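You operate a simulated robot arm through the tools that you are given. There is no shell and no other tool. Be economical: measure what you need, move in short steps, check, and stop when the job is done.

You run a simulated two-armed robot. Do the job below in one go: nothing can be reset, and whatever is moved stays where it is left.

JOB
Put the steel weight on the top of the press bench away on the top of the long table. Put the yellow wax pot on top of the sludge bin. Take the rubbing pad and leave it on the shelf under the vice bench. Pick up the skimmer with one hand, pass it to the other hand and put it on the top of the press bench. Take the cream glue pot and put it on top of the drain jug. Put the blue paint pot on the low board of the fittings rack. Do these in any order. Set down upright: rubbing pad.

The check looks at the end state, three seconds after you hand in, the way a careful person would. Anything else that was tipped, shoved, dropped, spilled or broken makes it a failure.

ROBOT AND FRAMES
Two 7-joint arms with two-finger parallel grippers on one trunk, on a base that drives. Base frame: it is fixed to the floor where the robot stands at the start and does not move with it; the origin is under the middle of the robot, x ahead of it, y to its left, z up; the surface under the hand at the start is at about z = 760. Readings come in mm, degrees, newtons and seconds.
The left shoulder is at the start at [80, 131, 947], the right one opposite. With the tool pointing down near the work surface each hand reaches from about 400 to 860 mm from the robot's upright axis, wherever it stands, measured 20 degrees to its own side. Places, roughly: blue paint pot [5000, 2000, 750]; cream glue pot [5750, 2000, 750]; drain jug (16x10x13 cm) [4800, 2200, 900]; low board of the fittings rack [3200, 2200, 400]; rubbing pad (8x6x9 cm) [5500, 2100, 900]; shelf under the vice bench [4900, 2000, 400]; skimmer (12x9x26 cm) [5400, 1800, 900]; sludge bin [-1250, -1500, 1000]; steel weight [500, 0, 750]; top of the long table [700, -3400, 800]; top of the press bench [1300, 200, 800]; yellow wax pot [3000, 250, 750]. Payload 1.57 kg a hand.
The TCP of each hand is the grasp point between the finger pads, 30 mm short of the fingertips. In the tool frame z runs along the fingers and y along their closing line. Largest opening 110 mm; finger width 24, thickness 12; the body of the gripper, 48 by 112 mm, starts 78 mm behind the TCP.
Orientation is told as [roll, pitch, yaw] about the base's x, y, z axes, in that order, counted from this pose: with the fingers straight down and closing along the base's y, the tool's x points along the base's -x, its y along +y and its z along -z.

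CONTROLS
- The arms move only by the tool drive_tool. It takes "left_deltas", "right_deltas" or both (then of equal length, played together; a hand with none holds still); each is a list of rows, each a list of 7 numbers: the closure, from 0 (fully open) to 1 (shut), then the shift along the tool's x, y, z in units of 100 mm (1.0 is 100 mm), then the turn, a rotation vector about the tool's x, y, z in units of 60 degrees (1.0 is 60 degrees). In form: [[claw, tx, ty, tz, wx, wy, wz], ...]. A call has 1 to 12 rows; each row is the pose to reach, as a shift and turn from the pose commanded when the call began, along the tool's axes at that moment. A call with a number of a shift or a turn outside -1 to 1 is refused whole. Each row takes 0.2 s and may step no farther than 50 mm and 8.6 degrees from the row before; otherwise, or with a gripper value out of range, the whole call is refused. Where a pose cannot be reached the arm comes as near as it can. A force on the tool above 40 N (or 10 N above the force at the start of the call, whichever is more), or a blocked arm, ends the call early, and 0.2 s more pass. Each finger travels about 108 mm/s and halts on what it meets, pressing with about 24 N; the grip force reading is that of the motor and also rises with nothing between the fingers. The clock runs only during rows and for 0.2 s after the last one: add rows that repeat a pose to give the fingers time. The reply holds the time, the measured pose of the TCP, the force on the tool along the base axes, the opening and the grip force, in the units named above and with some noise, with the torque about the TCP (base axes, N m) and any sound that the robot's microphone picked up, and new pictures: "show" is both (left out), scene, wrist or none (wrist: the cameras of the hands that moved).
- Cameras (640 x 400 px; columns grow to the right, rows downward): "scene" is now at [-54, 23.2, 1418]; the picture's right is [0.26, -0.96, 0.00], its down [-0.55, -0.15, -0.82] and it looks along [0.80, 0.22, -0.57] (base axes); focal length 261 px, centre (320, 200). "left" rides on the left gripper at [70, -16, -141] in its tool frame; the picture's right is [0.23, 0.97, 0.00], its down [-0.86, 0.20, -0.48] and it looks along [-0.47, 0.11, 0.88] (tool axes); focal length 222 px, centre (320, 200). "right" rides on the right gripper at [70, 16, -141] in its tool frame; the picture's right is [-0.23, 0.97, 0.00], its down [-0.85, -0.20, -0.48] and it looks along [-0.47, -0.11, 0.88] (tool axes); focal length 222 px, centre (320, 200). There is no depth. A picture from a camera that has moved, and an enlarged one, comes with that camera's place and axes in the base frame and with its lens.
- drive_base(legs): drives the robot by 1 to 6 legs, each [ahead, left, turn to the left] in mm, mm and degrees, along the robot's own axes; the way and the turn of a leg run together, so that a leg with both is an arc; at most 1500 mm and 180 degrees a leg. The arms and the cameras ride along, it lands a little off, and it stops where it bumps. It gives what a move gives, and a new picture of the scene camera.
- turn_head(pan, tilt): turns the head with the scene camera to pan (to the left, within 109 degrees either way) and tilt (down, from -29 to 69), counted from straight ahead of the robot. It gives what a move gives, and a new picture of the scene camera.
- enlarge(camera, box): a new picture of the part [left, top, right, bottom] of that camera's present view, enlarged. No time passes.
- sign_off(): hands the job in; it is judged then, once.

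Go step by step. Nothing tells you exact positions but the pictures and the camera data: compare them with the known pose of the tool, close in by small moves and look again before you grip or let go. The budget is 196 turns and 260 pictures, counting those below and the enlarged ones. Unless the task says otherwise, let go and move clear before handing in.

The tools are called as name(argument=value, ...) on one line, values as JSON. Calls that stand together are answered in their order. drive_tool: Moves the arms, as the interface text tells. Its arguments: {"type":"object","properties":{"left_deltas":{"type":"array"},"right_deltas":{"type":"array"},"show":{"type":"string","enum":["both","scene","wrist","none"]}},"required":[]} The other tools are called the same way: drive_base (legs) drives the base; turn_head (pan, tilt) turns the head that bears the scene camera; enlarge (camera, box) takes an enlarged picture of a part of a camera's view; sign_off () hands the job in.

At the start:

```text
time_s: 0.0
left_eef_pos: [553.9, 239.6, 1104.7]
left_orientation: [-0.1, -0.1, 0.1]
left_contact_force: [-0.2, 0.1, -0.4]
left_ft_torque: [0.03, 0.02, 0.02]
left_width: 110.1
left_grasp_force: 0.1
right_eef_pos: [608.0, -194.0, 1119.9]
right_orientation: [0.0, 0.1, 0.0]
right_contact_force: [-0.3, -0.4, -0.2]
right_ft_torque: [-0.03, 0.02, -0.01]
right_width: 110.0
right_grasp_force: 0.0
robot x, y, heading: [0.7, 0.3, -0.1]
head pan, tilt: [15.3, 34.5]
```

scene: 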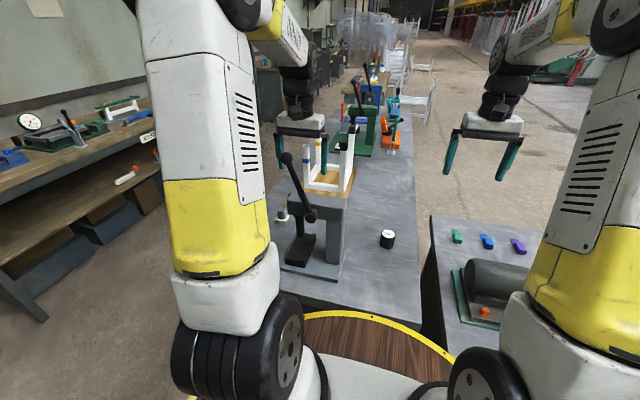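
right: 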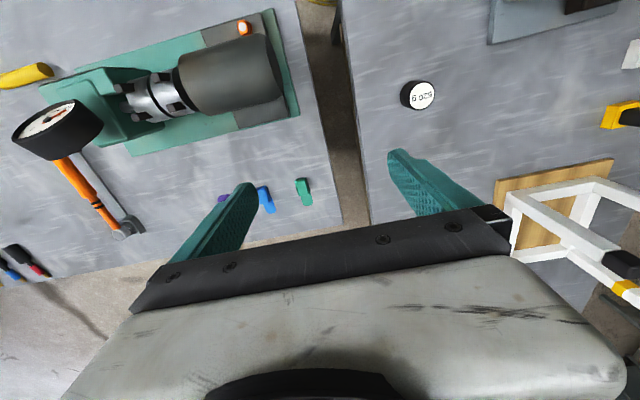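
left: 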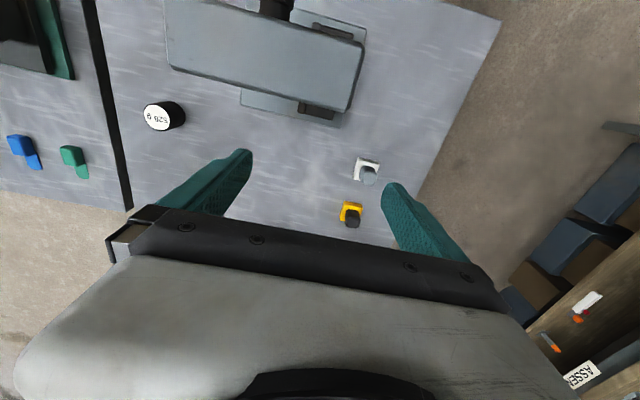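

The steel weight is the black cylinder with a white top, near [620, -30] on the press bench in front of me. I bring the right hand toward it and down.

drive_tool(right_deltas=[[0, 0, 0.25, 0.25, 0, 0, 0], [0, 0, 0.5, 0.5, 0, 0, 0], [0, 0, 0.75, 0.75, 0, 0, 0], [0, 0, 0.9, 1.0, 0, 0, 0]], show="wrist")

```text
time_s: 1.0
left_eef_pos: [554.7, 239.6, 1102.6]
left_orientation: [0.0, 0.1, 0.0]
left_contact_force: [1.4, -0.4, 0.3]
left_ft_torque: [0.04, 0.01, 0.0]
left_width: 110.1
left_grasp_force: 0.0
right_eef_pos: [608.0, -105.8, 1018.5]
right_orientation: [0.0, -0.1, -0.1]
right_contact_force: [0.0, 0.8, 0.5]
right_ft_torque: [0.01, -0.02, 0.01]
right_width: 109.8
right_grasp_force: 0.1
robot x, y, heading: [-0.8, 1.2, -0.1]
head pan, tilt: [15.3, 34.5]
camera right: at [537.5, -88.4, 1161.7], right [0.23, 0.97, 0.0], down [0.85, -0.2, 0.48], along [0.47, -0.11, -0.88], focal length 222 px, centre (320, 200)
```

right: 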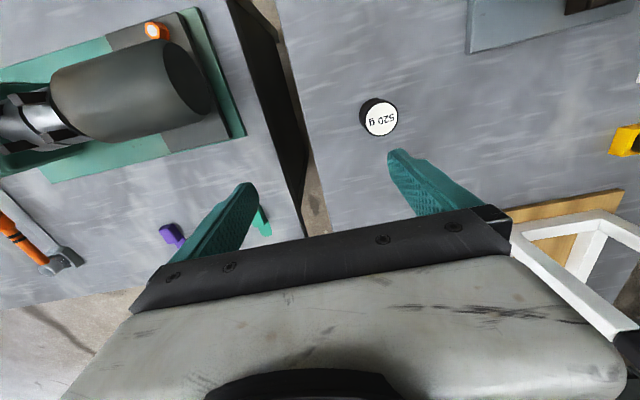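

The weight's top is around [608, -16]. I move over it and lower further.

drive_tool(right_deltas=[[0, 0, 0.3, 0.2, 0, 0, 0], [0, 0, 0.6, 0.4, 0, 0, 0], [0, 0, 0.88, 0.6, 0, 0, 0], [0, 0, 0.88, 0.9, 0, 0, 0]], show="both")

```text
time_s: 2.0
left_eef_pos: [555.0, 239.5, 1103.4]
left_orientation: [0.0, 0.0, -0.1]
left_contact_force: [-1.2, 0.2, 0.7]
left_ft_torque: [0.0, 0.01, 0.0]
left_width: 109.9
left_grasp_force: 0.1
right_eef_pos: [607.6, -16.3, 930.0]
right_orientation: [0.0, 0.1, 0.0]
right_contact_force: [-0.2, 0.2, -0.1]
right_ft_torque: [-0.02, -0.01, 0.02]
right_width: 110.5
right_grasp_force: 0.2
robot x, y, heading: [-1.8, 0.5, 0.0]
head pan, tilt: [15.3, 34.5]
camera scene: at [-54.2, 23.2, 1418.0], right [0.26, -0.96, 0.0], down [-0.55, -0.15, -0.82], along [0.8, 0.22, -0.57], focal length 261 px, centre (320, 200)
camera right: at [537.3, -0.6, 1072.3], right [0.23, 0.97, 0.0], down [0.85, -0.2, 0.48], along [0.47, -0.11, -0.88], focal length 222 px, centre (320, 200)
```

scene: 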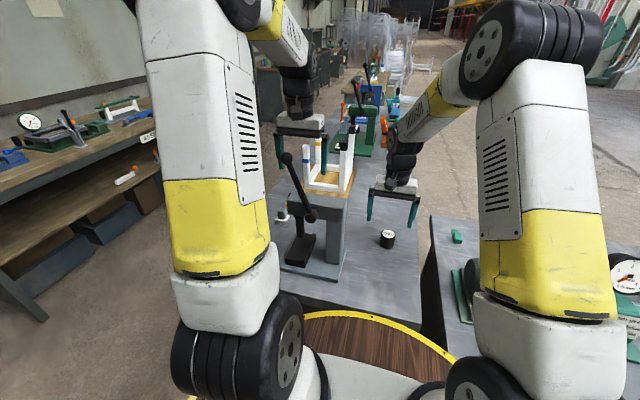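
right: 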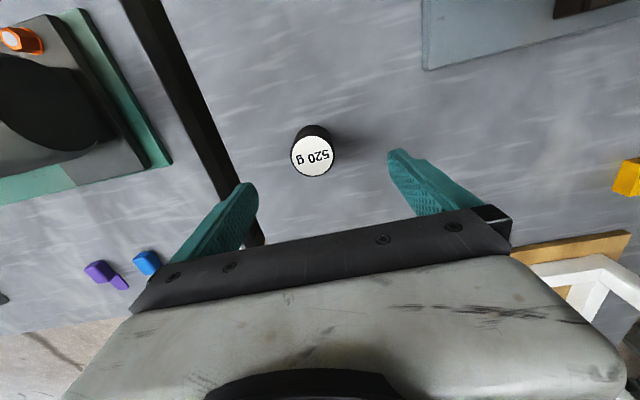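

The weight's top comes out near [600, -22, 858]. I centre on it and lower around it.

drive_tool(right_deltas=[[0, 0.07, -0.06, 0.2, 0, 0, 0], [0, 0.07, -0.06, 0.45, 0, 0, 0], [0, 0.07, -0.06, 0.8, 0, 0, 0], [0, 0.07, -0.06, 0.8, 0, 0, 0]], show="wrist")

```text
time_s: 3.0
left_eef_pos: [553.4, 239.4, 1103.2]
left_orientation: [0.0, 0.0, 0.0]
left_contact_force: [0.1, 0.2, 0.6]
left_ft_torque: [0.0, -0.05, 0.0]
left_width: 110.4
left_grasp_force: 0.1
right_eef_pos: [599.5, -22.8, 850.0]
right_orientation: [0.0, 0.0, -0.1]
right_contact_force: [-2.9, 0.5, 7.7]
right_ft_torque: [-0.43, 0.14, -0.24]
right_width: 110.0
right_grasp_force: 0.1
robot x, y, heading: [-1.7, 0.1, 0.0]
head pan, tilt: [15.3, 34.5]
camera right: at [530.1, -7.5, 992.5], right [0.23, 0.97, 0.0], down [0.85, -0.2, 0.48], along [0.47, -0.11, -0.88], focal length 222 px, centre (320, 200)
```

right: 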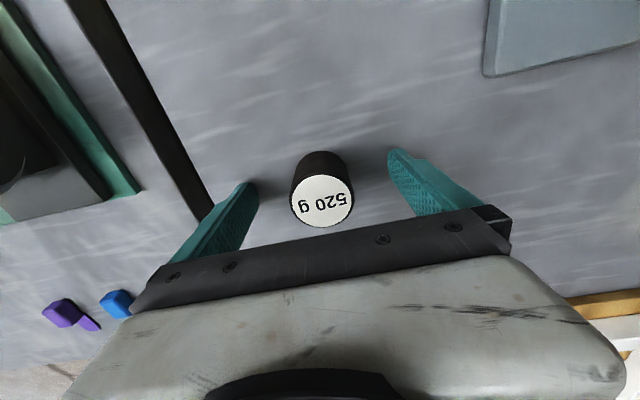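

The weight sits centred between the fingers and the tips just touch the bench. I raise slightly, close and lift.

drive_tool(right_deltas=[[0, 0, 0, -0.04, 0, 0, 0], [1, 0, 0, -0.04, 0, 0, 0], [1, 0, 0, -0.04, 0, 0, 0], [1, 0, 0, -0.04, 0, 0, 0], [1, 0, 0, -0.04, 0, 0, 0], [1, 0, 0, -0.3, 0, 0, 0], [1, 0, 0, -0.7, 0, 0, 0], [1, 0, 0, -1, 0, 0, 0]], show="wrist")

turn_head(pan=-30, tilt=25)

```text
time_s: 4.8
left_eef_pos: [555.6, 239.3, 1104.0]
left_orientation: [0.0, 0.1, 0.0]
left_contact_force: [0.1, 0.2, -0.7]
left_ft_torque: [0.0, 0.02, 0.0]
left_width: 110.0
left_grasp_force: 0.1
right_eef_pos: [600.3, -22.5, 953.0]
right_orientation: [0.0, 0.1, 0.0]
right_contact_force: [0.4, -0.4, -0.2]
right_ft_torque: [0.02, 0.01, -0.02]
right_width: 0.1
right_grasp_force: 20.9
robot x, y, heading: [-2.8, -0.5, 0.3]
head pan, tilt: [15.3, 34.5]
camera right: at [530.9, -6.2, 1094.6], right [0.23, 0.97, 0.0], down [0.85, -0.2, 0.48], along [0.47, -0.11, -0.88], focal length 222 px, centre (320, 200)
```

right: 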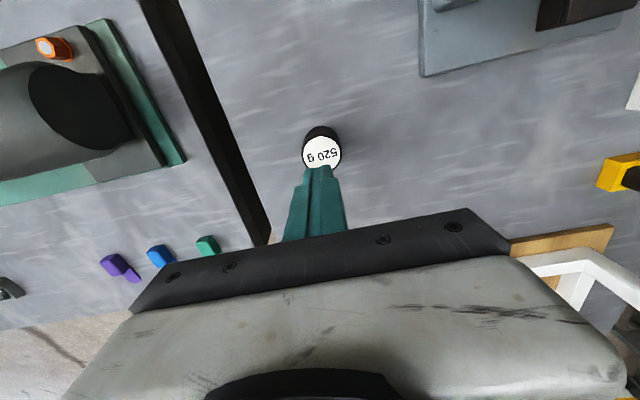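

```text
time_s: 5.9
left_eef_pos: [554.6, 239.2, 1104.0]
left_orientation: [0.0, 0.0, 0.1]
left_contact_force: [0.4, 0.5, -0.6]
left_ft_torque: [-0.01, 0.03, -0.02]
left_width: 109.9
left_grasp_force: 0.1
right_eef_pos: [600.3, -22.2, 950.9]
right_orientation: [0.0, 0.0, 0.0]
right_contact_force: [1.0, 0.1, -0.8]
right_ft_torque: [0.02, 0.02, 0.0]
right_width: 0.1
right_grasp_force: 21.2
robot x, y, heading: [1.2, 1.0, -0.3]
head pan, tilt: [-30.0, 25.0]
camera scene: at [-59.4, -46.1, 1433.0], right [-0.5, -0.87, 0.0], down [-0.37, 0.21, -0.91], along [0.79, -0.45, -0.42], focal length 261 px, centre (320, 200)
```

scene: 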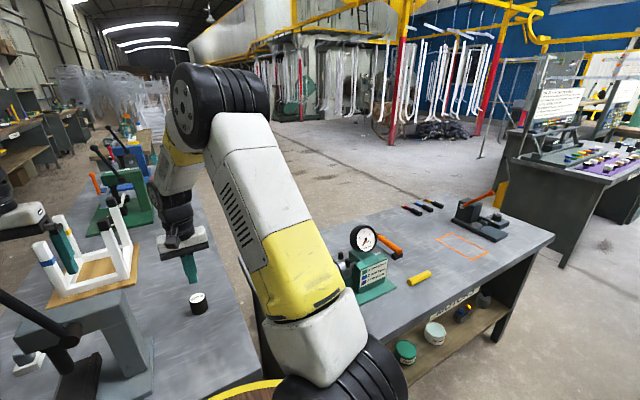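

The gripper closed on nothing and the weight still seems to stand there, so I look closer before retrying.

enlarge(camera="right", box=[220, 80, 420, 205])

enlarge(camera="scene", box=[120, 200, 280, 330])

```text
3.20 times, centred on (320, 142) of right
camera zoom: at [530.7, -6.3, 1094.0], right [0.23, 0.97, 0.0], down [0.85, -0.2, 0.48], along [0.47, -0.11, -0.88], focal length 711 px, centre (320, 384)
```

zoom: 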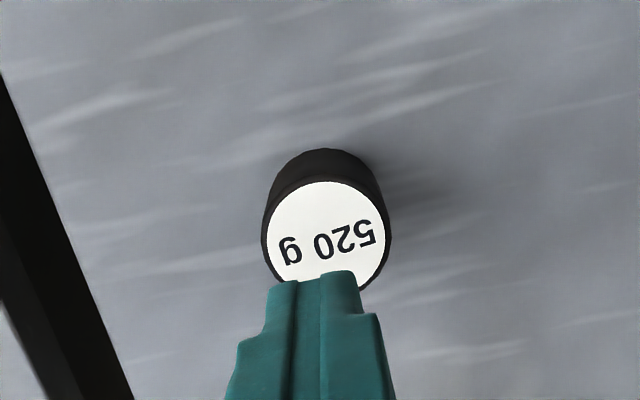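

```text
3.08 times, centred on (200, 265) of scene
camera zoom: at [-59.4, -46.1, 1433.0], right [-0.5, -0.87, 0.0], down [-0.37, 0.21, -0.91], along [0.79, -0.45, -0.42], focal length 803 px, centre (689, 0)
```

zoom: 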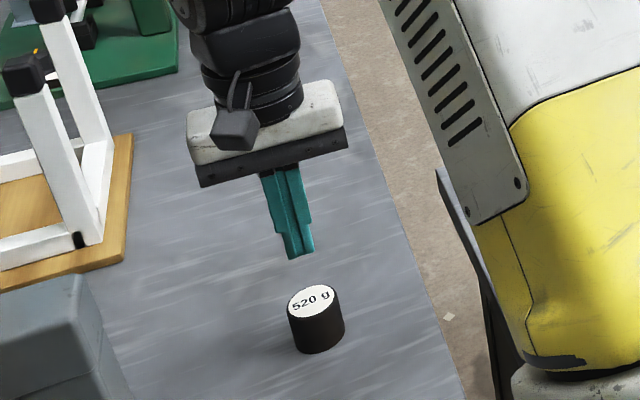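

The weight is standing where it was, at about [603, -20]. I descend again with a 3 mm correction and close, checking the width before lifting.

drive_tool(right_deltas=[[0, -0.03, 0.02, 0, 0, 0, 0], [0, -0.03, 0.02, 0, 0, 0, 0], [0, -0.03, 0.02, 0, 0, 0, 0], [0, -0.03, 0.02, 0.4, 0, 0, 0], [0, -0.03, 0.02, 0.8, 0, 0, 0], [0, -0.03, 0.02, 1.0, 0, 0, 0], [1, -0.03, 0.02, 1.0, 0, 0, 0], [1, -0.03, 0.02, 1.0, 0, 0, 0], [1, -0.03, 0.02, 1.0, 0, 0, 0]], show="wrist")

```text
time_s: 7.9
left_eef_pos: [554.6, 239.1, 1103.5]
left_orientation: [0.0, -0.1, 0.0]
left_contact_force: [0.2, -0.1, 0.4]
left_ft_torque: [-0.03, 0.02, -0.03]
left_width: 110.1
left_grasp_force: 0.0
right_eef_pos: [604.8, -19.6, 850.0]
right_orientation: [0.0, -0.1, -0.1]
right_contact_force: [0.4, -0.4, 0.0]
right_ft_torque: [0.07, -0.08, -0.01]
right_width: 43.1
right_grasp_force: 23.9
robot x, y, heading: [-0.2, -1.0, -0.3]
head pan, tilt: [-30.0, 25.0]
camera right: at [534.7, -3.5, 992.8], right [0.23, 0.97, 0.0], down [0.85, -0.2, 0.48], along [0.47, -0.11, -0.88], focal length 222 px, centre (320, 200)
```

right: 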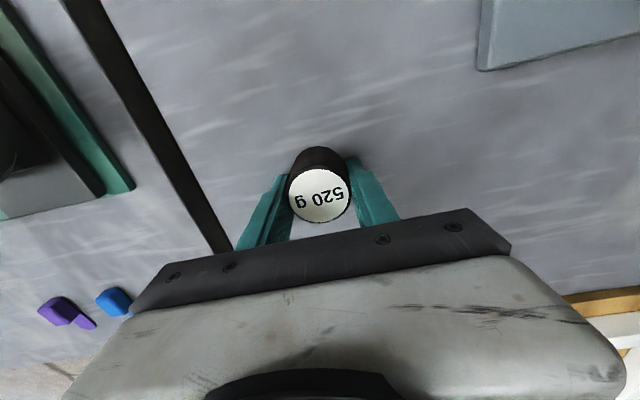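

The grip reads 43 mm, so the weight is held. I lift slowly.

drive_tool(right_deltas=[[1, 0, 0, -0.05, 0, 0, 0], [1, 0, 0, -0.15, 0, 0, 0], [1, 0, 0, -0.25, 0, 0, 0], [1, 0, 0, -0.35, 0, 0, 0], [1, 0, 0, -0.5, 0, 0, 0], [1, 0, 0, -0.65, 0, 0, 0], [1, 0, 0, -0.8, 0, 0, 0]], show="wrist")

```text
time_s: 9.5
left_eef_pos: [555.5, 239.7, 1104.2]
left_orientation: [0.1, 0.0, 0.0]
left_contact_force: [0.8, 0.6, 1.3]
left_ft_torque: [-0.03, -0.01, 0.02]
left_width: 110.2
left_grasp_force: 0.1
right_eef_pos: [603.7, -18.9, 931.3]
right_orientation: [0.0, 0.0, -0.1]
right_contact_force: [0.7, 0.2, -4.4]
right_ft_torque: [-0.01, 0.0, 0.01]
right_width: 43.3
right_grasp_force: 23.9
robot x, y, heading: [1.7, 1.6, 0.2]
head pan, tilt: [-30.0, 25.0]
camera right: at [533.6, -2.6, 1073.5], right [0.23, 0.97, 0.0], down [0.85, -0.2, 0.48], along [0.47, -0.11, -0.88], focal length 222 px, centre (320, 200)
```

right: 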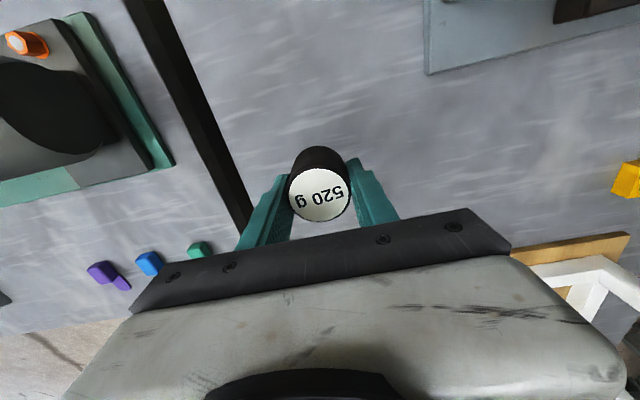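

The weight is in the right hand. I lift both hands clear and pull them in, then look around for a driving route.

drive_tool(right_deltas=[[1, 0.2, -0.2, -0.3, 0, 0, 0], [1, 0.5, -0.4, -0.6, 0, 0, 0], [1, 0.8, -0.7, -0.8, 0, 0, 0], [1, 1.0, -1.0, -1.0, 0, 0, 0]], left_deltas=[[0, 0.25, 0, 0, 0, 0, 0], [0, 0.5, 0, 0, 0, 0, 0], [0, 0.75, 0, 0, 0, 0, 0], [0, 1.0, 0, 0, 0, 0, 0]], show="none")

turn_head(pan=-75, tilt=15)

turn_head(pan=45, tilt=20)

turn_head(pan=-10, tilt=15)

```text
time_s: 10.5
left_eef_pos: [455.3, 239.5, 1104.9]
left_orientation: [0.1, -0.2, 0.0]
left_contact_force: [2.1, 5.8, 21.6]
left_ft_torque: [-0.56, 0.68, -0.1]
left_width: 110.1
left_grasp_force: 0.1
right_eef_pos: [501.5, -119.8, 1029.1]
right_orientation: [0.0, -0.1, 0.0]
right_contact_force: [1.0, 1.0, -5.6]
right_ft_torque: [-0.02, -0.01, -0.03]
right_width: 43.2
right_grasp_force: 23.6
robot x, y, heading: [-2.7, 3.4, 0.3]
head pan, tilt: [-30.0, 25.0]
```

```text
time_s: 11.7
left_eef_pos: [454.6, 238.0, 1103.9]
left_orientation: [0.0, -0.1, -0.1]
left_contact_force: [2.0, 11.5, 38.6]
left_ft_torque: [-1.06, 1.07, -0.23]
left_width: 109.7
left_grasp_force: 0.1
right_eef_pos: [502.1, -121.3, 1030.5]
right_orientation: [0.0, -0.1, 0.0]
right_contact_force: [0.2, -0.3, -4.4]
right_ft_torque: [0.02, 0.0, -0.01]
right_width: 43.5
right_grasp_force: 24.0
robot x, y, heading: [-0.6, 1.0, 0.1]
head pan, tilt: [-75.0, 15.0]
camera scene: at [-115.6, -90.1, 1449.2], right [-0.97, -0.26, 0.0], down [-0.07, 0.25, -0.97], along [0.25, -0.93, -0.26], focal length 261 px, centre (320, 200)
```

scene: 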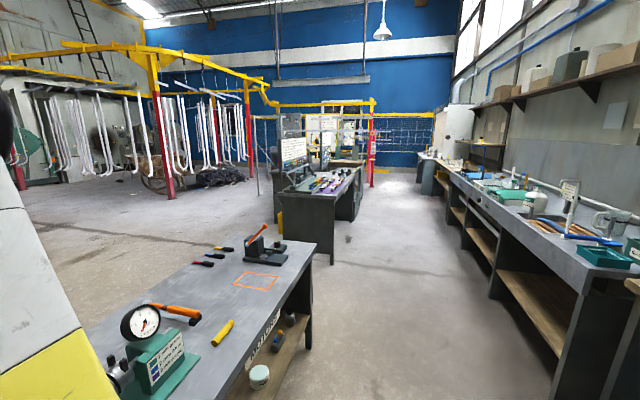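

```text
time_s: 13.7
left_eef_pos: [454.1, 238.9, 1103.8]
left_orientation: [0.0, -0.1, 0.1]
left_contact_force: [0.1, 11.3, 36.4]
left_ft_torque: [-0.93, 0.84, -0.22]
left_width: 110.0
left_grasp_force: 0.1
right_eef_pos: [502.4, -118.7, 1029.5]
right_orientation: [-0.1, 0.0, -0.1]
right_contact_force: [0.3, 0.2, -5.4]
right_ft_torque: [0.0, -0.02, 0.04]
right_width: 43.7
right_grasp_force: 24.0
robot x, y, heading: [-0.8, -3.7, -0.1]
head pan, tilt: [45.0, 20.0]
camera scene: at [-74.0, 65.8, 1441.0], right [0.71, -0.71, 0.0], down [-0.24, -0.24, -0.94], along [0.66, 0.66, -0.34], focal length 261 px, centre (320, 200)
```

scene: 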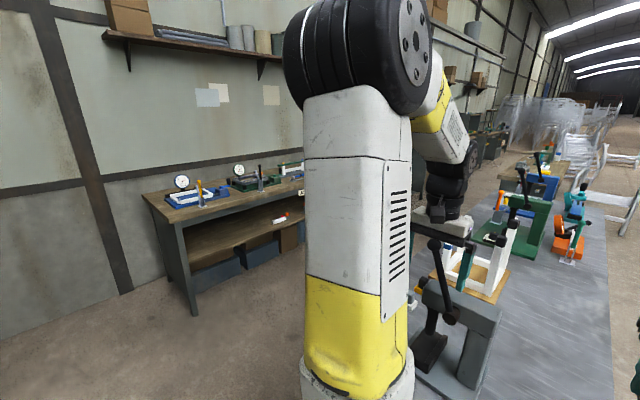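

```text
time_s: 14.9
left_eef_pos: [453.3, 238.4, 1104.7]
left_orientation: [0.0, -0.1, 0.0]
left_contact_force: [0.9, 8.9, 33.6]
left_ft_torque: [-0.8, 0.79, -0.17]
left_width: 110.0
left_grasp_force: 0.0
right_eef_pos: [502.1, -119.1, 1029.4]
right_orientation: [0.0, 0.0, 0.0]
right_contact_force: [0.0, 0.6, -5.0]
right_ft_torque: [0.01, -0.01, 0.05]
right_width: 43.4
right_grasp_force: 24.0
robot x, y, heading: [2.0, 0.4, 0.1]
head pan, tilt: [-10.0, 15.0]
camera scene: at [-47.8, -16.1, 1449.2], right [-0.17, -0.98, 0.0], down [-0.25, 0.04, -0.97], along [0.95, -0.17, -0.26], focal length 261 px, centre (320, 200)
```

scene: 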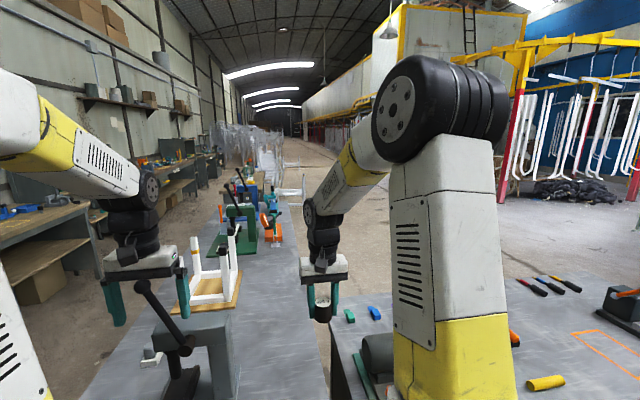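

The left hand is pressing on the press lever. I lift it straight up at once and look.

drive_tool(left_deltas=[[0, -0.0, 0, -0.25, 0, 0, 0], [0, 0, 0, -0.5, 0, 0, 0], [0, 0, 0, -0.75, 0, 0, 0], [0, 0, 0, -1.0, 0, 0, 0]], show="both")

```text
time_s: 15.9
left_eef_pos: [453.1, 236.6, 1203.9]
left_orientation: [0.1, 0.1, -0.1]
left_contact_force: [0.0, -1.6, 0.1]
left_ft_torque: [0.0, -0.04, 0.0]
left_width: 109.8
left_grasp_force: 0.0
right_eef_pos: [503.3, -120.2, 1028.2]
right_orientation: [0.1, 0.0, 0.1]
right_contact_force: [-0.3, 0.8, -5.4]
right_ft_torque: [-0.01, 0.01, -0.02]
right_width: 43.6
right_grasp_force: 24.0
robot x, y, heading: [-0.8, 2.8, -0.2]
head pan, tilt: [-10.0, 15.0]
camera scene: at [-47.1, -16.3, 1449.2], right [-0.17, -0.98, 0.0], down [-0.26, 0.04, -0.97], along [0.95, -0.17, -0.26], focal length 261 px, centre (320, 200)
camera left: at [384.3, 220.7, 1344.4], right [-0.23, 0.97, 0.0], down [0.86, 0.2, 0.48], along [0.47, 0.11, -0.88], focal length 222 px, centre (320, 200)
```

scene: 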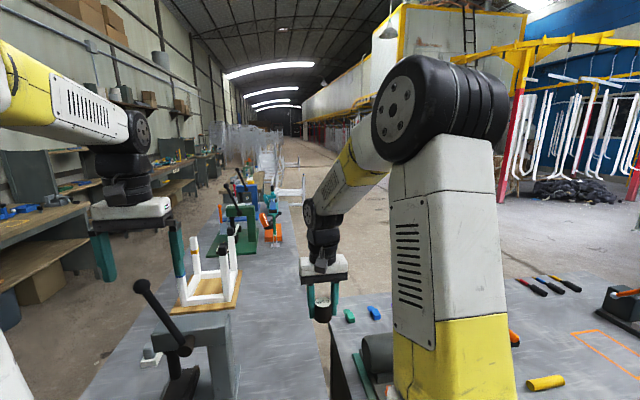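
left: 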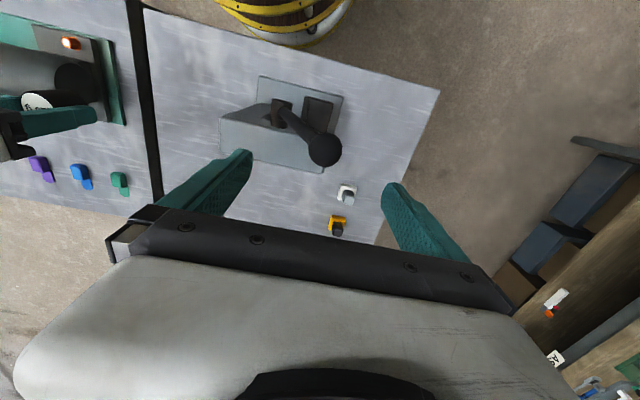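

The lever stays in place; nothing fell. The long table is the desk near [300..1000, -2500..-4300]. I raise the right hand, then back off, turn right and drive down the aisle.

drive_tool(right_deltas=[[1, 0, 0, -0.25, 0, 0, 0], [1, 0, 0, -0.5, 0, 0, 0], [1, 0, 0, -0.75, 0, 0, 0], [1, 0, 0, -1.0, 0, 0, 0]], show="none")

drive_base(legs=[[-250, 0, 0], [0, 0, -90], [1000, 0, 0]])

```text
time_s: 16.9
left_eef_pos: [454.0, 236.6, 1202.9]
left_orientation: [0.0, -0.1, 0.0]
left_contact_force: [0.6, 0.3, 0.5]
left_ft_torque: [0.0, 0.0, -0.03]
left_width: 110.0
left_grasp_force: 0.0
right_eef_pos: [503.0, -120.9, 1131.1]
right_orientation: [0.0, 0.0, 0.0]
right_contact_force: [-0.8, -1.6, -4.5]
right_ft_torque: [0.0, 0.0, 0.01]
right_width: 43.3
right_grasp_force: 23.8
robot x, y, heading: [-2.8, -1.5, 0.2]
head pan, tilt: [-10.0, 15.0]
```

```text
time_s: 27.3
left_eef_pos: [-32.5, -1449.8, 1202.7]
left_orientation: [0.0, 0.0, -91.3]
left_contact_force: [-0.9, 0.1, 0.4]
left_ft_torque: [0.01, -0.03, -0.01]
left_width: 110.0
left_grasp_force: 0.1
right_eef_pos: [-390.7, -1490.5, 1130.7]
right_orientation: [0.0, 0.1, -91.3]
right_contact_force: [0.0, -0.6, -5.0]
right_ft_torque: [-0.01, 0.0, 0.0]
right_width: 43.6
right_grasp_force: 24.5
robot x, y, heading: [-261.7, -991.5, -91.3]
head pan, tilt: [-10.0, 15.0]
camera scene: at [-274.1, -941.6, 1449.2], right [-0.98, 0.2, 0.0], down [0.05, 0.25, -0.97], along [-0.19, -0.95, -0.26], focal length 261 px, centre (320, 200)
```

scene: 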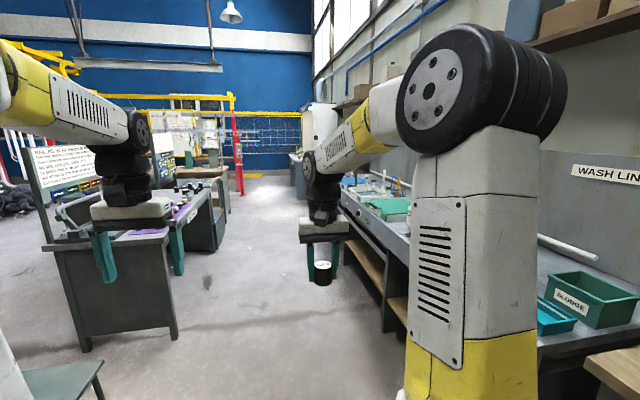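

I see the long table ahead left, and the green SLUDGE bin on the wash-line bench at right. I drive on and turn to face the table.

drive_base(legs=[[1500, 0, 0], [500, 0, 0], [0, 0, 91.3]])

turn_head(pan=0, tilt=35)

```text
time_s: 41.2
left_eef_pos: [180.6, -2741.7, 1203.1]
left_orientation: [0.0, 0.1, 2.1]
left_contact_force: [0.1, -0.4, 0.0]
left_ft_torque: [-0.03, 0.0, 0.0]
left_width: 109.6
left_grasp_force: 0.0
right_eef_pos: [244.3, -3097.4, 1129.4]
right_orientation: [0.0, 0.0, 2.1]
right_contact_force: [-0.3, -0.2, -5.0]
right_ft_torque: [0.01, -0.03, -0.01]
right_width: 43.3
right_grasp_force: 24.3
robot x, y, heading: [-262.1, -2997.1, 2.1]
head pan, tilt: [-10.0, 15.0]
camera scene: at [-310.6, -3014.1, 1449.2], right [-0.14, -0.99, 0.0], down [-0.26, 0.04, -0.97], along [0.96, -0.13, -0.26], focal length 261 px, centre (320, 200)
```

scene: 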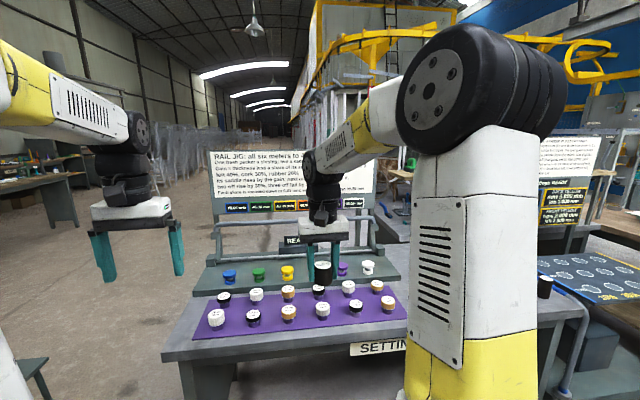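

```text
time_s: 42.0
left_eef_pos: [181.0, -2742.8, 1203.9]
left_orientation: [-0.1, 0.0, 2.1]
left_contact_force: [-0.4, 0.0, -0.1]
left_ft_torque: [0.01, 0.0, 0.04]
left_width: 110.3
left_grasp_force: 0.0
right_eef_pos: [241.8, -3096.9, 1129.9]
right_orientation: [0.0, -0.1, 2.1]
right_contact_force: [-0.3, -0.4, -5.2]
right_ft_torque: [-0.01, -0.06, 0.02]
right_width: 43.1
right_grasp_force: 23.6
robot x, y, heading: [-261.5, -2998.2, 2.1]
head pan, tilt: [0.0, 35.0]
camera scene: at [-315.1, -2998.0, 1417.3], right [0.04, -1.0, 0.0], down [-0.57, -0.02, -0.82], along [0.82, 0.03, -0.57], focal length 261 px, centre (320, 200)
```

scene: 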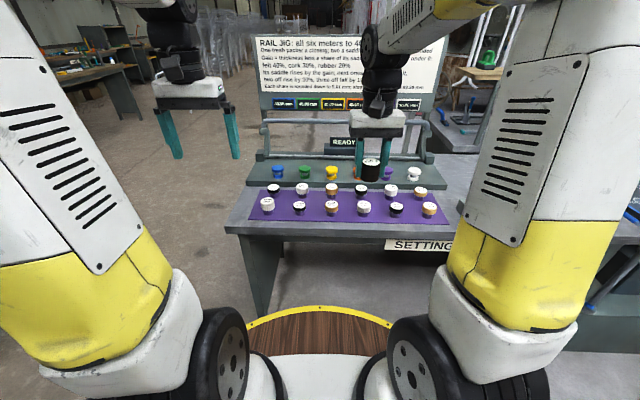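

The table front has a purple mat with small parts. I look further right for clear tabletop.

turn_head(pan=-55, tilt=30)

```text
time_s: 43.2
left_eef_pos: [180.4, -2742.5, 1202.5]
left_orientation: [0.0, 0.0, 2.0]
left_contact_force: [0.5, 0.1, 1.4]
left_ft_torque: [0.01, -0.02, 0.04]
left_width: 109.9
left_grasp_force: 0.1
right_eef_pos: [243.9, -3097.4, 1130.1]
right_orientation: [0.1, -0.1, 2.2]
right_contact_force: [0.3, 0.6, -5.0]
right_ft_torque: [-0.02, 0.0, -0.03]
right_width: 43.5
right_grasp_force: 24.1
robot x, y, heading: [-265.5, -2997.3, 2.1]
head pan, tilt: [-55.0, 30.0]
camera scene: at [-348.5, -3073.3, 1425.0], right [-0.8, -0.6, 0.0], down [-0.3, 0.4, -0.87], along [0.52, -0.69, -0.5], focal length 261 px, centre (320, 200)
```

scene: 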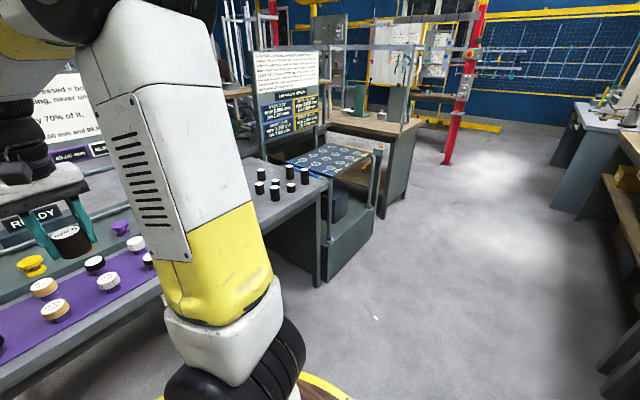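

The table runs to y ≈ -4070, with black weights at its far end and likely free top between. I slide right 500 mm and look.

drive_base(legs=[[0, -500, -2.1]])

turn_head(pan=-10, tilt=40)

```text
time_s: 46.2
left_eef_pos: [199.1, -3261.3, 1203.4]
left_orientation: [0.1, 0.0, 0.3]
left_contact_force: [0.6, 0.2, 0.2]
left_ft_torque: [-0.01, 0.05, 0.0]
left_width: 110.2
left_grasp_force: 0.0
right_eef_pos: [249.9, -3618.9, 1131.1]
right_orientation: [0.1, 0.0, 0.3]
right_contact_force: [0.8, 0.8, -4.6]
right_ft_torque: [0.01, -0.02, 0.01]
right_width: 43.0
right_grasp_force: 23.7
robot x, y, heading: [-252.9, -3500.2, 0.5]
head pan, tilt: [-55.0, 30.0]
camera scene: at [-340.2, -3576.1, 1425.0], right [-0.82, -0.58, 0.0], down [-0.29, 0.41, -0.87], along [0.5, -0.71, -0.5], focal length 261 px, centre (320, 200)
```

scene: 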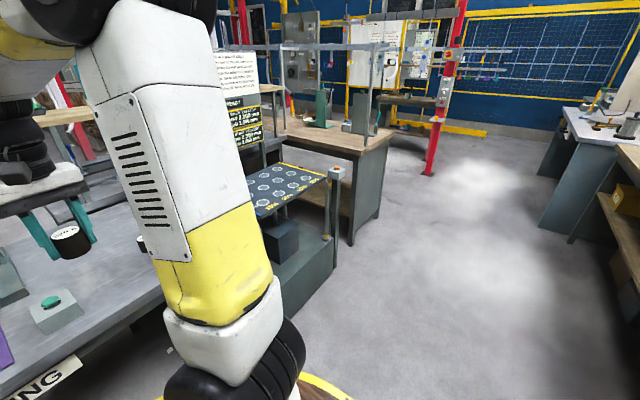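

```text
time_s: 47.3
left_eef_pos: [198.3, -3262.5, 1203.4]
left_orientation: [0.1, 0.0, 0.2]
left_contact_force: [0.6, 0.4, 0.2]
left_ft_torque: [0.0, 0.05, -0.03]
left_width: 109.9
left_grasp_force: 0.1
right_eef_pos: [250.7, -3620.8, 1130.1]
right_orientation: [-0.1, 0.0, 0.4]
right_contact_force: [0.5, -0.1, -5.2]
right_ft_torque: [0.0, 0.0, 0.02]
right_width: 43.3
right_grasp_force: 24.6
robot x, y, heading: [-252.2, -3503.6, 0.2]
head pan, tilt: [-10.0, 40.0]
camera scene: at [-308.7, -3516.8, 1409.7], right [-0.17, -0.99, 0.0], down [-0.63, 0.11, -0.77], along [0.76, -0.13, -0.64], focal length 261 px, centre (320, 200)
```

scene: 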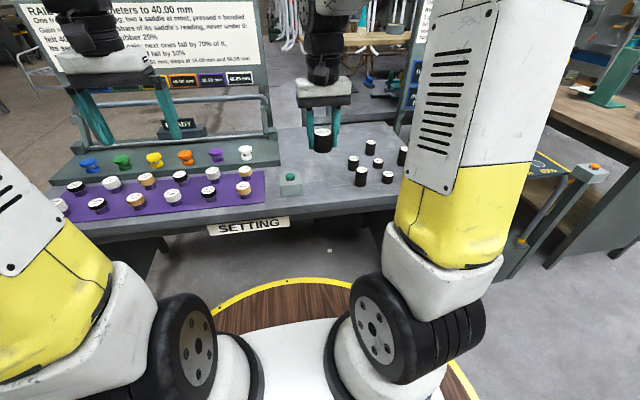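

There is free tabletop around [470, -3680], between the green button box and the black weights. I move the weight out over it and down.

drive_tool(right_deltas=[[1, -0.3, -0.2, 0.2, 0, 0, 0], [1, -0.6, -0.4, 0.4, 0, 0, 0], [1, -0.8, -0.55, 0.7, 0, 0, 0], [1, -1.0, -0.6, 0.95, 0, 0, 0]], show="none")

drive_tool(right_deltas=[[1, -0.4, 0, 0.2, 0, 0, 0], [1, -0.8, 0, 0.4, 0, 0, 0], [1, -1.0, 0, 0.7, 0, 0, 0], [1, -1.0, 0, 1.0, 0, 0, 0]], show="both")

```text
time_s: 48.3
left_eef_pos: [199.1, -3261.9, 1202.4]
left_orientation: [0.0, 0.0, 0.3]
left_contact_force: [-0.5, -0.6, 0.1]
left_ft_torque: [-0.01, -0.05, 0.0]
left_width: 110.0
left_grasp_force: 0.0
right_eef_pos: [351.2, -3681.0, 1036.9]
right_orientation: [0.0, 0.0, 0.2]
right_contact_force: [-0.1, -0.8, -3.9]
right_ft_torque: [-0.01, -0.08, -0.02]
right_width: 42.8
right_grasp_force: 23.5
robot x, y, heading: [-253.2, -3499.3, 0.3]
head pan, tilt: [-10.0, 40.0]
```

```text
time_s: 49.3
left_eef_pos: [200.2, -3262.6, 1203.1]
left_orientation: [0.0, 0.0, 0.3]
left_contact_force: [0.2, 0.3, 0.0]
left_ft_torque: [0.0, -0.01, 0.0]
left_width: 109.8
left_grasp_force: 0.1
right_eef_pos: [449.5, -3677.9, 934.5]
right_orientation: [0.0, -0.1, 0.2]
right_contact_force: [0.5, -0.5, -4.7]
right_ft_torque: [-0.03, -0.07, 0.02]
right_width: 43.1
right_grasp_force: 24.0
robot x, y, heading: [-250.3, -3501.3, 0.4]
head pan, tilt: [-10.0, 40.0]
camera scene: at [-308.7, -3516.7, 1409.7], right [-0.17, -0.99, 0.0], down [-0.63, 0.11, -0.77], along [0.75, -0.13, -0.64], focal length 261 px, centre (320, 200)
camera right: at [380.6, -3662.8, 1077.4], right [0.22, 0.97, 0.0], down [0.86, -0.2, 0.48], along [0.47, -0.11, -0.88], focal length 222 px, centre (320, 200)
```

scene: 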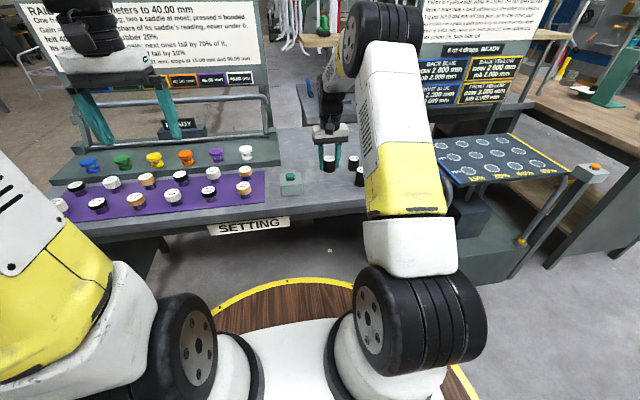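
right: 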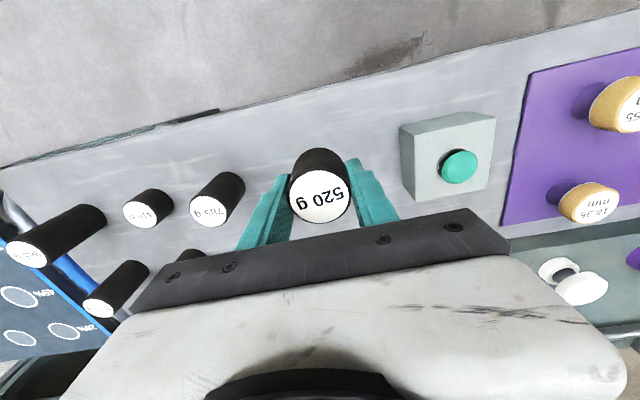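

Clear space around it on both sides. I lower toward the tabletop.

drive_tool(right_deltas=[[1, 0, 0, 0.3, 0, 0, 0], [1, 0, 0, 0.6, 0, 0, 0], [1, 0, 0, 0.75, 0, 0, 0]], show="wrist")

```text
time_s: 50.1
left_eef_pos: [199.0, -3261.6, 1203.5]
left_orientation: [0.0, 0.0, 0.3]
left_contact_force: [-0.1, 0.9, -0.7]
left_ft_torque: [0.0, -0.02, 0.01]
left_width: 110.2
left_grasp_force: 0.0
right_eef_pos: [450.9, -3677.5, 860.2]
right_orientation: [0.0, 0.1, 0.3]
right_contact_force: [0.4, -0.1, -5.7]
right_ft_torque: [0.0, -0.07, -0.01]
right_width: 43.2
right_grasp_force: 24.3
robot x, y, heading: [-259.3, -3504.8, 0.5]
head pan, tilt: [-10.0, 40.0]
camera right: at [380.2, -3662.6, 1003.3], right [0.22, 0.97, 0.0], down [0.86, -0.2, 0.48], along [0.47, -0.11, -0.88], focal length 222 px, centre (320, 200)
```

right: 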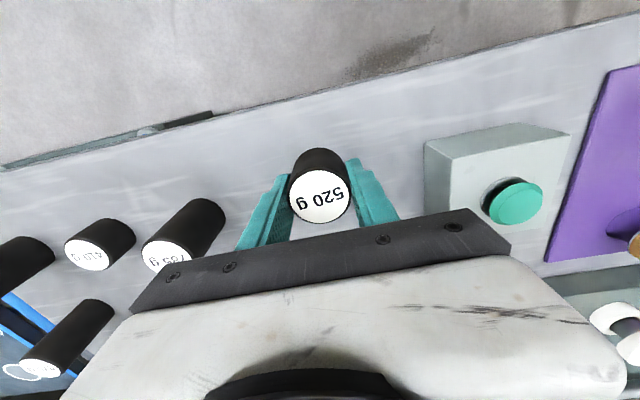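

Still hanging free. I lower in small steps.

drive_tool(right_deltas=[[1, 0, 0, 0.05, 0, 0, 0], [1, 0, 0, 0.1, 0, 0, 0], [1, 0, 0, 0.1, 0, 0, 0]], show="none")

```text
time_s: 50.9
left_eef_pos: [200.4, -3261.4, 1202.8]
left_orientation: [0.0, -0.1, 0.3]
left_contact_force: [-0.7, -0.3, 0.0]
left_ft_torque: [0.01, 0.02, 0.0]
left_width: 110.0
left_grasp_force: 0.1
right_eef_pos: [451.3, -3678.4, 852.4]
right_orientation: [0.0, 0.0, 0.2]
right_contact_force: [0.4, -0.2, -5.3]
right_ft_torque: [0.03, 0.02, 0.0]
right_width: 43.2
right_grasp_force: 24.2
robot x, y, heading: [-252.5, -3498.7, 0.3]
head pan, tilt: [-10.0, 40.0]
```

drive_tool(right_deltas=[[1, 0, 0, 0.04, 0, 0, 0], [1, 0, 0, 0.08, 0, 0, 0], [1, 0, 0, 0.12, 0, 0, 0], [1, 0, 0, 0.12, 0, 0, 0]], show="none")

```text
time_s: 51.9
left_eef_pos: [198.8, -3261.8, 1203.9]
left_orientation: [0.1, 0.1, 0.4]
left_contact_force: [-0.3, 0.1, -0.4]
left_ft_torque: [0.01, -0.01, 0.0]
left_width: 109.8
left_grasp_force: 0.1
right_eef_pos: [449.5, -3677.4, 838.6]
right_orientation: [-0.1, 0.0, 0.3]
right_contact_force: [1.1, 0.0, -4.4]
right_ft_torque: [0.02, -0.05, -0.02]
right_width: 43.2
right_grasp_force: 24.1
robot x, y, heading: [-250.6, -3501.3, 0.3]
head pan, tilt: [-10.0, 40.0]
```

Still no contact at 838; I keep lowering gently.

drive_tool(right_deltas=[[1, 0, 0, 0.04, 0, 0, 0], [1, 0, 0, 0.08, 0, 0, 0], [1, 0, 0, 0.12, 0, 0, 0], [1, 0, 0, 0.16, 0, 0, 0], [1, 0, 0, 0.16, 0, 0, 0]], show="wrist")

```text
time_s: 52.9
left_eef_pos: [199.0, -3262.3, 1203.7]
left_orientation: [0.0, 0.0, 0.3]
left_contact_force: [-0.1, 0.8, 0.3]
left_ft_torque: [-0.03, -0.01, -0.02]
left_width: 109.8
left_grasp_force: 0.2
right_eef_pos: [452.8, -3677.5, 830.2]
right_orientation: [0.0, -0.5, 0.1]
right_contact_force: [-4.4, 0.4, 9.0]
right_ft_torque: [-0.31, 0.27, -0.19]
right_width: 43.1
right_grasp_force: 23.7
robot x, y, heading: [-250.3, -3500.0, 0.3]
head pan, tilt: [-10.0, 40.0]
stopped in row 4 (right hand): the force on the tool passed its limit at 48 N (the readings are from after the stop); the commanded pose is now the measured one
camera right: at [382.4, -3662.0, 972.0], right [0.22, 0.97, 0.0], down [0.85, -0.2, 0.49], along [0.47, -0.11, -0.87], focal length 222 px, centre (320, 200)
```

right: 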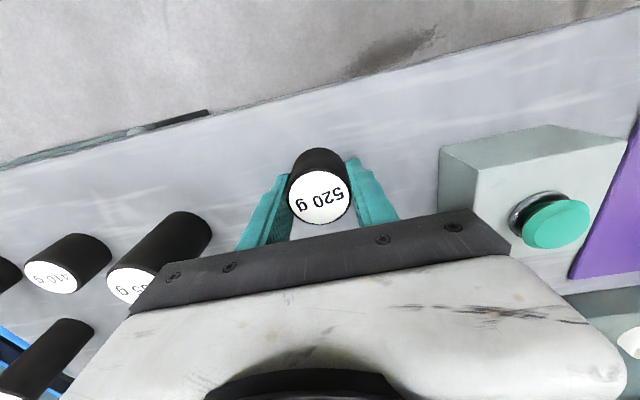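

The weight stands on the table (contact at 830). I open partly and rise straight up.

drive_tool(right_deltas=[[1, 0, 0, -0.02, 0, 0, 0], [0.45, 0, 0, -0.02, 0, 0, 0], [0.35, 0, 0, -0.02, 0, 0, 0], [0.35, 0, 0, -0.3, 0, 0, 0], [0.35, 0, 0, -0.65, 0, 0, 0], [0.35, 0, 0, -1.0, 0, 0, 0]], show="wrist")

drive_tool(right_deltas=[[0.35, 0.2, 0, -0.4, 0, 0, 0], [0.35, 0.4, 0, -0.8, 0, 0, 0], [0.35, 0.8, 0, -1.0, 0, 0, 0], [0.35, 1.0, 0, -1.0, 0, 0, 0]], show="none")

drive_tool(right_deltas=[[0.35, 0.2, 0, -0.4, 0, 0, 0], [0.35, 0.4, 0, -0.8, 0, 0, 0], [0, 0.8, 0, -1.0, 0, 0, 0], [0, 1.0, 0, -1.0, 0, 0, 0]], show="none")

```text
time_s: 54.3
left_eef_pos: [198.2, -3262.4, 1203.3]
left_orientation: [0.0, 0.0, 0.3]
left_contact_force: [-0.3, 0.1, -0.4]
left_ft_torque: [0.01, 0.03, 0.01]
left_width: 109.7
left_grasp_force: 0.0
right_eef_pos: [453.1, -3677.8, 929.4]
right_orientation: [-0.1, -0.4, 0.3]
right_contact_force: [0.4, -0.2, -0.9]
right_ft_torque: [-0.03, -0.01, 0.02]
right_width: 71.6
right_grasp_force: 0.0
robot x, y, heading: [-252.3, -3501.3, 0.3]
head pan, tilt: [-10.0, 40.0]
camera right: at [383.0, -3661.8, 1070.2], right [0.22, 0.97, 0.0], down [0.85, -0.2, 0.48], along [0.47, -0.11, -0.88], focal length 222 px, centre (320, 200)
```

right: 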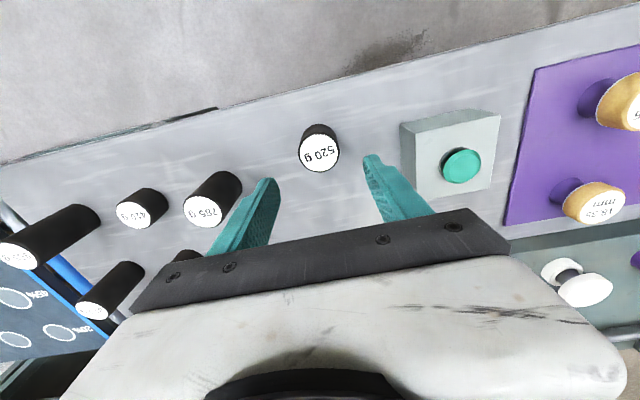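

```text
time_s: 55.3
left_eef_pos: [199.5, -3261.1, 1203.4]
left_orientation: [0.0, 0.0, 0.3]
left_contact_force: [0.8, -0.9, -1.6]
left_ft_torque: [0.02, 0.03, -0.01]
left_width: 110.1
left_grasp_force: 0.0
right_eef_pos: [351.3, -3679.7, 1028.9]
right_orientation: [-0.1, -0.4, 0.1]
right_contact_force: [-0.1, 0.8, 0.6]
right_ft_torque: [-0.01, 0.03, -0.01]
right_width: 71.5
right_grasp_force: 0.1
robot x, y, heading: [-254.9, -3503.9, 0.2]
head pan, tilt: [-10.0, 40.0]
```

```text
time_s: 56.3
left_eef_pos: [199.7, -3262.2, 1201.9]
left_orientation: [0.0, -0.1, 0.4]
left_contact_force: [0.4, 0.5, -0.8]
left_ft_torque: [0.03, 0.04, 0.02]
left_width: 110.2
left_grasp_force: 0.2
right_eef_pos: [250.6, -3678.7, 1128.5]
right_orientation: [0.0, -0.4, 0.3]
right_contact_force: [-0.2, 0.6, -0.4]
right_ft_torque: [-0.01, 0.01, 0.0]
right_width: 109.8
right_grasp_force: 0.0
robot x, y, heading: [-253.1, -3501.3, 0.3]
head pan, tilt: [-10.0, 40.0]
```

The 520 g weight stands upright on the long table. Next, the wax pot near [3000, 250]: I strafe back left to y ≈ -2000 and look ahead before driving across.

drive_base(legs=[[0, 1450, 0]])

turn_head(pan=20, tilt=20)

```text
time_s: 63.4
left_eef_pos: [170.7, -1808.2, 1203.5]
left_orientation: [0.0, 0.0, 1.5]
left_contact_force: [0.5, 0.2, 0.5]
left_ft_torque: [0.0, 0.0, 0.02]
left_width: 109.9
left_grasp_force: 0.0
right_eef_pos: [232.0, -2223.7, 1128.9]
right_orientation: [0.0, -0.4, 1.5]
right_contact_force: [0.9, 0.2, -0.2]
right_ft_torque: [-0.02, 0.0, 0.02]
right_width: 109.8
right_grasp_force: 0.1
robot x, y, heading: [-275.3, -2052.8, 1.5]
head pan, tilt: [-10.0, 40.0]
camera scene: at [-331.6, -2073.9, 1409.7], right [-0.15, -0.99, 0.0], down [-0.64, 0.09, -0.77], along [0.76, -0.11, -0.64], focal length 261 px, centre (320, 200)
```

scene: 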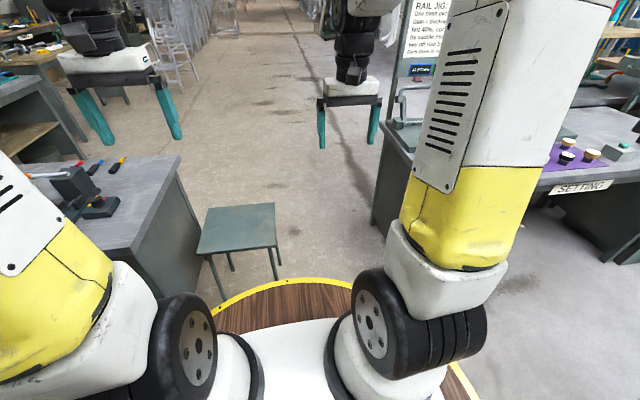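

```text
time_s: 64.4
left_eef_pos: [171.0, -1808.0, 1204.6]
left_orientation: [0.0, 0.0, 1.4]
left_contact_force: [0.0, 0.4, 0.0]
left_ft_torque: [0.05, 0.01, 0.0]
left_width: 110.5
left_grasp_force: 0.0
right_eef_pos: [232.1, -2223.0, 1127.9]
right_orientation: [0.0, -0.4, 1.5]
right_contact_force: [-0.1, 0.2, 1.3]
right_ft_torque: [-0.01, 0.02, 0.01]
right_width: 109.9
right_grasp_force: 0.1
robot x, y, heading: [-277.0, -2058.9, 1.8]
head pan, tilt: [20.0, 20.0]
camera scene: at [-329.0, -2027.2, 1441.0], right [0.37, -0.93, 0.0], down [-0.32, -0.13, -0.94], along [0.87, 0.34, -0.34], focal length 261 px, centre (320, 200)
```

scene: 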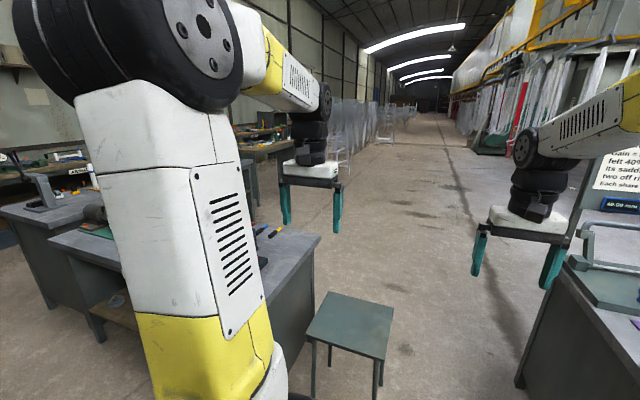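

A stool blocks the corridor here, so I go back round to the aisle left of the press bench (y ≈ 1000).

drive_base(legs=[[-30, 1500, -2], [0, 1500, -1]])

turn_head(pan=0, tilt=20)

```text
refused: leg 1 is longer than a leg can be; nothing moved
```

```text
time_s: 65.2
left_eef_pos: [171.9, -1808.1, 1203.8]
left_orientation: [0.0, 0.0, 1.5]
left_contact_force: [-0.4, 0.0, 1.1]
left_ft_torque: [-0.02, 0.01, 0.02]
left_width: 110.3
left_grasp_force: 0.1
right_eef_pos: [232.0, -2222.6, 1129.6]
right_orientation: [0.0, -0.4, 1.5]
right_contact_force: [-0.2, -0.4, 0.5]
right_ft_torque: [-0.01, 0.04, 0.0]
right_width: 110.1
right_grasp_force: 0.0
robot x, y, heading: [-277.7, -2062.8, 1.5]
head pan, tilt: [0.0, 20.0]
camera scene: at [-322.6, -2058.8, 1441.1], right [0.03, -1.0, 0.0], down [-0.34, -0.01, -0.94], along [0.94, 0.03, -0.34], focal length 261 px, centre (320, 200)
```

scene: 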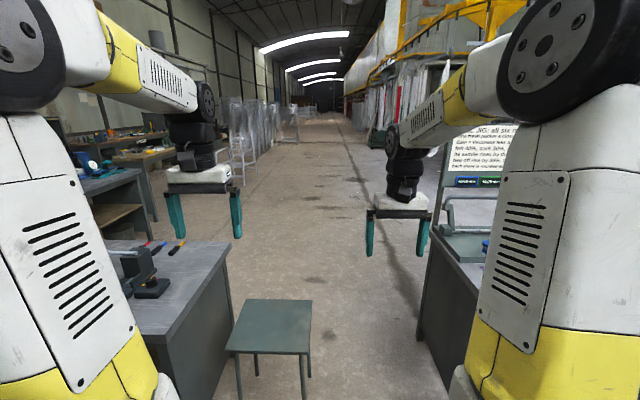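

drive_base(legs=[[0, 1480, -2], [0, 1480, -1]])

```text
time_s: 79.7
left_eef_pos: [175.7, 1186.4, 1204.1]
left_orientation: [0.0, 0.0, -1.0]
left_contact_force: [0.3, -0.7, 0.1]
left_ft_torque: [-0.04, 0.01, 0.03]
left_width: 110.2
left_grasp_force: 0.0
right_eef_pos: [218.9, 769.2, 1128.3]
right_orientation: [0.0, -0.3, -0.9]
right_contact_force: [0.4, -0.7, 0.9]
right_ft_torque: [-0.01, -0.02, -0.02]
right_width: 109.8
right_grasp_force: 0.1
robot x, y, heading: [-285.4, 956.5, -1.0]
head pan, tilt: [0.0, 20.0]
camera scene: at [-328.6, 957.2, 1441.1], right [-0.02, -1.0, 0.0], down [-0.34, 0.01, -0.94], along [0.94, -0.02, -0.34], focal length 261 px, centre (320, 200)
```

scene: 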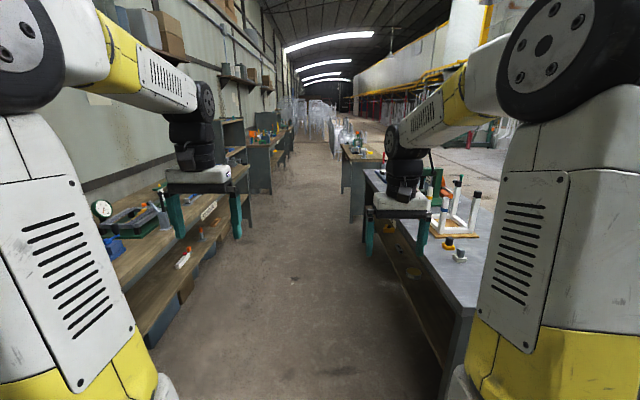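

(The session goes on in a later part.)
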